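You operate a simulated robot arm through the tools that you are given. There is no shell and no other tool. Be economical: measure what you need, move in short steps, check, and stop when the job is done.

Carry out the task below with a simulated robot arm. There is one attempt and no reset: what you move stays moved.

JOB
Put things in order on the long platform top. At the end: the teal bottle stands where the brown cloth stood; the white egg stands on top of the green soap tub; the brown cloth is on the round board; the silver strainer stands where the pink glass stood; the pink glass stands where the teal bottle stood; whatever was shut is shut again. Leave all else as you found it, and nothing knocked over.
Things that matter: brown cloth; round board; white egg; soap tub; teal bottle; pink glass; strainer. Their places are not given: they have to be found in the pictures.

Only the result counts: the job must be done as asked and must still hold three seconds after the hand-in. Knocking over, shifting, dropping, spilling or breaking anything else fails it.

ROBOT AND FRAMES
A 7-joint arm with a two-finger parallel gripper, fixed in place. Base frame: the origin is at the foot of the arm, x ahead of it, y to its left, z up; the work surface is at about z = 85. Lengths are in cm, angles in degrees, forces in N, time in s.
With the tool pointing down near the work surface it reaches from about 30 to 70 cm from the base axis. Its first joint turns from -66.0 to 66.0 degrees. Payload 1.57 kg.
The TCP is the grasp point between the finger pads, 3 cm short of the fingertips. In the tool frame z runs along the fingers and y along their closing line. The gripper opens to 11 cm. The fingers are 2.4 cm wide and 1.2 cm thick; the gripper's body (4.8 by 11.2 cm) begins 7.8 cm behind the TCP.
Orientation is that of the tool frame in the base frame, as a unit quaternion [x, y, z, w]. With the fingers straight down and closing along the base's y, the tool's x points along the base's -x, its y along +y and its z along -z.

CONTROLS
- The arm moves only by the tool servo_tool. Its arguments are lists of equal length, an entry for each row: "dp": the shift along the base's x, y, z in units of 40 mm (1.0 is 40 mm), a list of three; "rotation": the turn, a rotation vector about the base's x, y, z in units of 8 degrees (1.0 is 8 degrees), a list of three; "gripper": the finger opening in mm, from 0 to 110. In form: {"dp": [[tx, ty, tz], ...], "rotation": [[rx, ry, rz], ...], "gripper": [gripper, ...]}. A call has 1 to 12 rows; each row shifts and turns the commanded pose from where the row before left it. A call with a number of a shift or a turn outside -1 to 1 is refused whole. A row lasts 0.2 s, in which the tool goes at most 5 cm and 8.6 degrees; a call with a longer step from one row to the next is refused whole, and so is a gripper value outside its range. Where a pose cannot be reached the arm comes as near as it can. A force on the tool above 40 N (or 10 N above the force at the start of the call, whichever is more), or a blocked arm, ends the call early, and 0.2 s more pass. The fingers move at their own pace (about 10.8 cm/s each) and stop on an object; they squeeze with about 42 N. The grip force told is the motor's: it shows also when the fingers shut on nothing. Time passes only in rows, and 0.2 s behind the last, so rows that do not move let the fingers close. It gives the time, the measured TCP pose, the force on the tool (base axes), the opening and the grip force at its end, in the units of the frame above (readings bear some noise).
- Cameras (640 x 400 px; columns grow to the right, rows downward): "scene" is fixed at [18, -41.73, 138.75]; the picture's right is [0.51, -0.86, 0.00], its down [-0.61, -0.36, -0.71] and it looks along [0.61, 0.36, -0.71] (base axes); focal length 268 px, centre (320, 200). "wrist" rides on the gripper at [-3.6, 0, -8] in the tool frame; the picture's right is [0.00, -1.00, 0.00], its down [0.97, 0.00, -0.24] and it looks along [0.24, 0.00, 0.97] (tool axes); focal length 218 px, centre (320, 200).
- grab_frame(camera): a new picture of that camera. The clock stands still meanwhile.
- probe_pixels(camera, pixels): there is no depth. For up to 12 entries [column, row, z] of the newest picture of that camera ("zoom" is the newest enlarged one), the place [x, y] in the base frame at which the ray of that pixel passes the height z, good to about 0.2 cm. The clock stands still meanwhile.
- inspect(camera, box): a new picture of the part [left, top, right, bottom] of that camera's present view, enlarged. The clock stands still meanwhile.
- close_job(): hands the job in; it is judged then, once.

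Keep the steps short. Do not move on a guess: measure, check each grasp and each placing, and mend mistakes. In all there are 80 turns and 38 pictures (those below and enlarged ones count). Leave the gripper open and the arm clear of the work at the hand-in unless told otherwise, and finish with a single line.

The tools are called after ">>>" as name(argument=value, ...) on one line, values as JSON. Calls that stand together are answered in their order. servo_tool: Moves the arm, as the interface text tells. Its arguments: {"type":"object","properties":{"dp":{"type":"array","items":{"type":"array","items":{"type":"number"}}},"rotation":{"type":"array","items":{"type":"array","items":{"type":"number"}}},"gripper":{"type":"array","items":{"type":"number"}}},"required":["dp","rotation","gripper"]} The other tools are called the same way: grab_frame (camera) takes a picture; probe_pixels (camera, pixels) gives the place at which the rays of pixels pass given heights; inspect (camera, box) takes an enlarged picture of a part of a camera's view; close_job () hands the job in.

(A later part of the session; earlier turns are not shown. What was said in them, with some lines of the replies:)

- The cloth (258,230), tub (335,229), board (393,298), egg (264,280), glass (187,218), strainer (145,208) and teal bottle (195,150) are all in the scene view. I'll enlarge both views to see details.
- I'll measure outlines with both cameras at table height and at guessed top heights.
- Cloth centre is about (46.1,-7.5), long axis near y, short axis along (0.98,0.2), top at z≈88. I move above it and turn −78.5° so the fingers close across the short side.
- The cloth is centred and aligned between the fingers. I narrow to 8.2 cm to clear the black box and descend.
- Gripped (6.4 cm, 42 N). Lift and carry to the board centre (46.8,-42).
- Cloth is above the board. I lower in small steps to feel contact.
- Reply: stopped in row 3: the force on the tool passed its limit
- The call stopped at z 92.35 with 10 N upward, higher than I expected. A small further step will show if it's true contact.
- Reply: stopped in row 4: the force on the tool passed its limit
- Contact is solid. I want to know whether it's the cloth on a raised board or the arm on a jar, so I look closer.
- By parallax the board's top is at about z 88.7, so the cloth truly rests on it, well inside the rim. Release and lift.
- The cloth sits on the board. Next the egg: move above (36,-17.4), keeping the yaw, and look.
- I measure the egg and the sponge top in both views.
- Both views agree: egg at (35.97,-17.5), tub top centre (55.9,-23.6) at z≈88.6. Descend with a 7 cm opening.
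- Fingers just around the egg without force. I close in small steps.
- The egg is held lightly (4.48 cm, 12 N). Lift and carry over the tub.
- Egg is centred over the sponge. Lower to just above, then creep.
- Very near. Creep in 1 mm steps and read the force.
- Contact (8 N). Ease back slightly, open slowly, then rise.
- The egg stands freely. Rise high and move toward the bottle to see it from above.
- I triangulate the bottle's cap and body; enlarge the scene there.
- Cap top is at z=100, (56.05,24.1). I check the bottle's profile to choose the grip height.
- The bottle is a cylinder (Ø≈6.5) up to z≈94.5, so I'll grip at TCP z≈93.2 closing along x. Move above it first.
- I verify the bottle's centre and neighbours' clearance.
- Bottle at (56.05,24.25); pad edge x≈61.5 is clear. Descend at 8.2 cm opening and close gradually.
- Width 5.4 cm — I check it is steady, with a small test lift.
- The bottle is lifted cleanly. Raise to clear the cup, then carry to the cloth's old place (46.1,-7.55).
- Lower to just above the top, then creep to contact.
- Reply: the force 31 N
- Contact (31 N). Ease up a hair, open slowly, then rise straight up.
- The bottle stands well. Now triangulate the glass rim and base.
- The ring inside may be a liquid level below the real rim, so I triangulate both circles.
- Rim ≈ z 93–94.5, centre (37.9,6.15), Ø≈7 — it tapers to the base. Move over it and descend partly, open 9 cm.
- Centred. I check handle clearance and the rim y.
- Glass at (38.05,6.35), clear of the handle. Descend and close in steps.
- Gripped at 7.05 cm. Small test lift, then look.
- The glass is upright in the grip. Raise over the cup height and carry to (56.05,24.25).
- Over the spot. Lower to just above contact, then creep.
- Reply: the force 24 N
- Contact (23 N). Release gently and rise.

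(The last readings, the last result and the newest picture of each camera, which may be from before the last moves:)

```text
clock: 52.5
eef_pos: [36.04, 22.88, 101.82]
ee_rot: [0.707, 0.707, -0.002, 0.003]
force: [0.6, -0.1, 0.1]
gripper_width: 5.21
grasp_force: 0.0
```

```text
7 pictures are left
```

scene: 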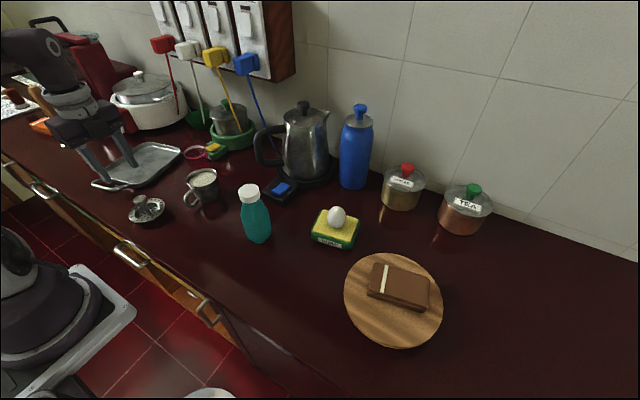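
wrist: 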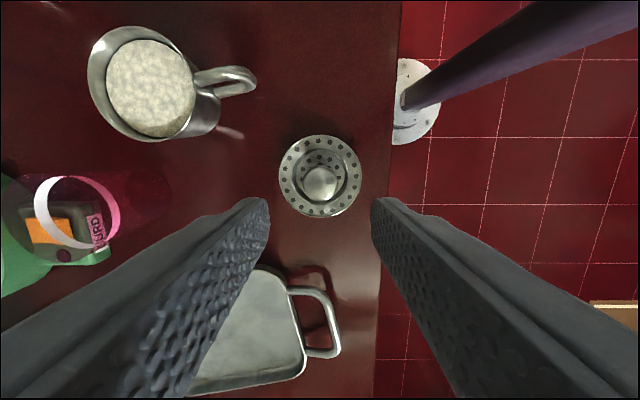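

The glass stands in the bottle's old place. I measure the knob (320,183) and dish (320,175).

>>> probe_pixels(camera="wrist", pixels=[[320, 183, 90.5], [302, 183, 90.5], [338, 183, 90.5], [320, 175, 86.5], [279, 175, 86.5], [361, 175, 86.5]])

>>> probe_pixels(camera="scene", pixels=[[140, 196, 91], [140, 202, 90], [147, 211, 86.5]])

```text
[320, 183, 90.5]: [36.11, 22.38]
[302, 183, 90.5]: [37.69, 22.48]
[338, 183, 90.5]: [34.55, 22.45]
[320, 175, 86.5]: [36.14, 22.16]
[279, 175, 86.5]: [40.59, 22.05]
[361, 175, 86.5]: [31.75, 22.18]
```

```text
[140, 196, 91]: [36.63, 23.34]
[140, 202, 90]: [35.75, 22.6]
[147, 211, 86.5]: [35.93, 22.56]
```

Knob at (36.1,22.4), Ø≈3.2. Descend to z≈90.4 with 5.2 cm opening and close.

>>> servo_tool(dp=[[0.01, -0.12, -0.4], [0, 0, -0.6], [0, 0, -0.7], [0, 0, -0.6], [0, 0, -0.4], [0, 0, -0.155], [0, 0, 0], [0, 0, 0], [0, 0, 0], [0, 0, 0]], rotation=[[0, 0, 0], [0, 0, 0], [0, 0, 0], [0, 0, 0], [0, 0, 0], [0, 0, 0], [0, 0, 0], [0, 0, 0], [0, 0, 0], [0, 0, 0]], gripper=[52, 52, 52, 52, 52, 52, 42, 34, 28, 25])

>>> servo_tool(dp=[[0, 0, 0], [0, 0, 0.2], [0, 0, 0.4], [0, 0, 0]], rotation=[[0, 0, 0], [0, 0, 0], [0, 0, 0], [0, 0, 0]], gripper=[20, 20, 20, 20])

>>> inspect(camera="scene", box=[80, 140, 220, 250])

```text
clock: 54.7
eef_pos: [36.08, 22.39, 90.43]
ee_rot: [0.707, 0.707, -0.002, 0.003]
force: [0.8, 0.9, -0.4]
gripper_width: 2.98
grasp_force: 39.6
```

```text
clock: 55.7
eef_pos: [36.03, 22.3, 92.76]
ee_rot: [0.706, 0.708, -0.002, 0.003]
force: [0.4, -0.3, -0.6]
gripper_width: 2.96
grasp_force: 38.6
```

```text
3.64 times, centred on (150, 195) of scene
```

zoom: 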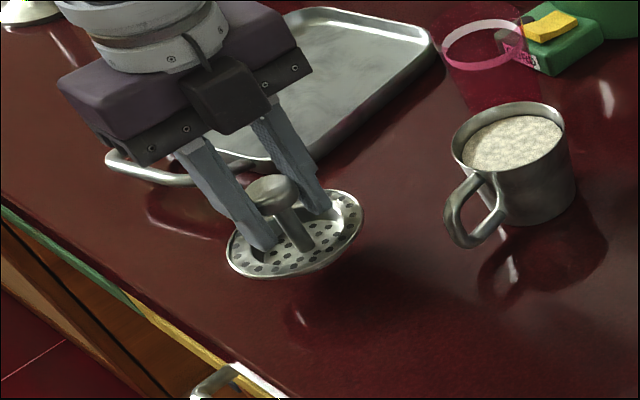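

The strainer hangs level in the grip. Raise above the cup handle and carry to (38.05,6.35), then lower partway.

>>> servo_tool(dp=[[0, 0, 0.6], [0, 0, 0.8], [0, 0, 0.66], [0.1, -0.6, 0], [0.1, -0.9, 0], [0.1, -0.9, 0], [0.1, -0.9, 0], [0.105, -0.69, 0], [0, 0, 0], [0, 0, -0.7], [0, 0, -0.8], [0, 0, 0]], rotation=[[0, 0, 0], [0, 0, 0], [0, 0, 0], [0, 0, 0], [0, 0, 0], [0, 0, 0], [0, 0, 0], [0, 0, 0], [0, 0, 0], [0, 0, 0], [0, 0, 0], [0, 0, 0]], gripper=[20, 20, 20, 20, 20, 20, 20, 20, 20, 20, 20, 20])

>>> inspect(camera="scene", box=[120, 140, 260, 250])

```text
clock: 58.3
eef_pos: [37.72, 6.5, 94.67]
ee_rot: [0.706, 0.708, -0.003, 0.004]
force: [-0.4, -0.3, -0.9]
gripper_width: 2.98
grasp_force: 39.2
```

```text
3.64 times, centred on (190, 195) of scene
```

zoom: 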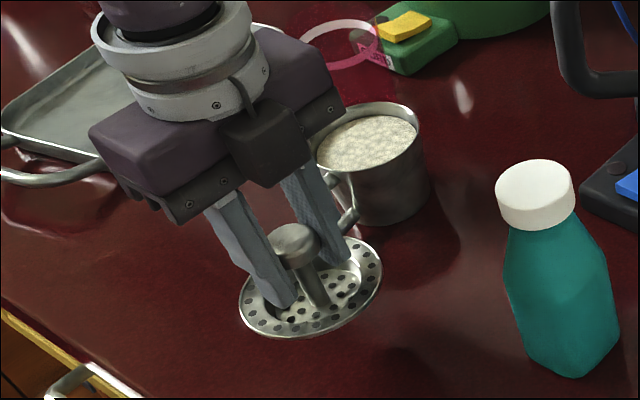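

Clear of the cup. Lower and creep to contact.

>>> servo_tool(dp=[[0.04, 0, -0.4], [0, -0.02, -0.4], [0, 0, -0.18], [0, 0, -0.03], [0, 0, -0.03], [0, 0, 0]], rotation=[[0, 0, 0], [0, 0, 0], [0, 0, 0], [0, 0, 0], [0, 0, 0], [0, 0, 0]], gripper=[20, 20, 20, 20, 20, 20])

```text
clock: 59.7
eef_pos: [38.1, 6.3, 90.74]
ee_rot: [0.707, 0.708, -0.002, 0.004]
force: [0.3, -0.1, -0.6]
gripper_width: 2.99
grasp_force: 39.3
```

>>> servo_tool(dp=[[0, 0, -0.04], [0, 0, -0.03], [0, 0, 0]], rotation=[[0, 0, 0], [0, 0, 0], [0, 0, 0]], gripper=[20, 20, 20])

```text
clock: 60.5
eef_pos: [38.17, 6.26, 90.49]
ee_rot: [0.706, 0.708, -0.002, 0.003]
force: [1.1, 0.3, -0.1]
gripper_width: 2.97
grasp_force: 38.9
```

>>> servo_tool(dp=[[0, 0, -0.025], [0, 0, -0.025], [0, 0, 0]], rotation=[[0, 0, 0], [0, 0, 0], [0, 0, 0]], gripper=[20, 20, 20])

```text
clock: 61.3
eef_pos: [38.14, 6.3, 90.29]
ee_rot: [0.707, 0.707, -0.002, 0.004]
force: [-0.1, -2.1, 25.1]
gripper_width: 2.97
grasp_force: 39.1
```

Contact (25 N). Open gently to 5 cm and rise straight up.

>>> servo_tool(dp=[[0, 0, 0.01], [0, 0, 0], [0, 0, 0], [0, 0, 0], [0, 0, 0.3], [0, 0, 0.7], [0, 0, 0.9], [0, 0, 0.9], [0, 0, 0.9], [0, 0, 0.9], [0, 0, 0.9], [0, 0, 0]], rotation=[[0, 0, 0], [0, 0, 0], [0, 0, 0], [0, 0, 0], [0, 0, 0], [0, 0, 0], [0, 0, 0], [0, 0, 0], [0, 0, 0], [0, 0, 0], [0, 0, 0], [0, 0, 0]], gripper=[32, 36, 42, 50, 50, 50, 50, 60, 80, 100, 110, 110])

>>> grab_frame(camera="scene")

>>> grab_frame(camera="wrist")

```text
clock: 63.9
eef_pos: [38.11, 6.34, 112.33]
ee_rot: [0.708, 0.707, -0.003, 0.004]
force: [0.0, -0.5, -0.1]
gripper_width: 11.0
grasp_force: 0.0
```

```text
4 pictures are left
```

scene: 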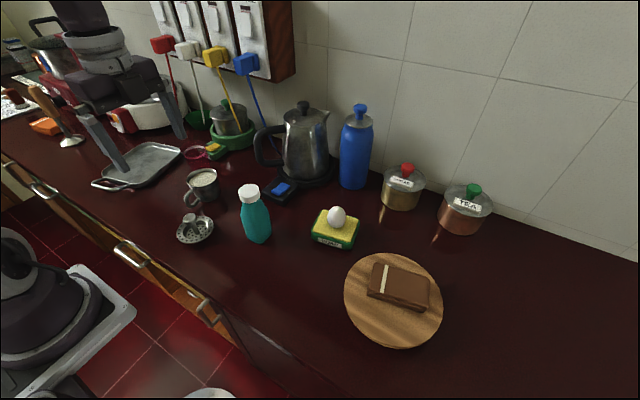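

```text
3 pictures are left
```

wrist: 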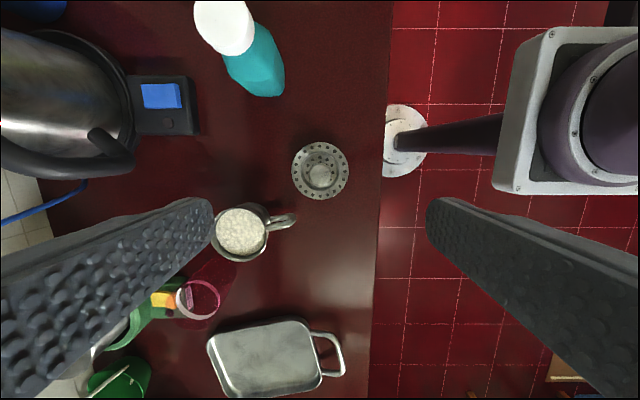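

Everything stands where asked: the bottle, egg, cloth, strainer and glass are all upright. Nothing was opened, and the arm is high and clear with the gripper open, so I hand in.

>>> close_job()

```text
The job is handed in.
```

All five items were placed as asked and were standing upright in the last pictures, nothing had been opened so nothing needed shutting, and the job is handed in.
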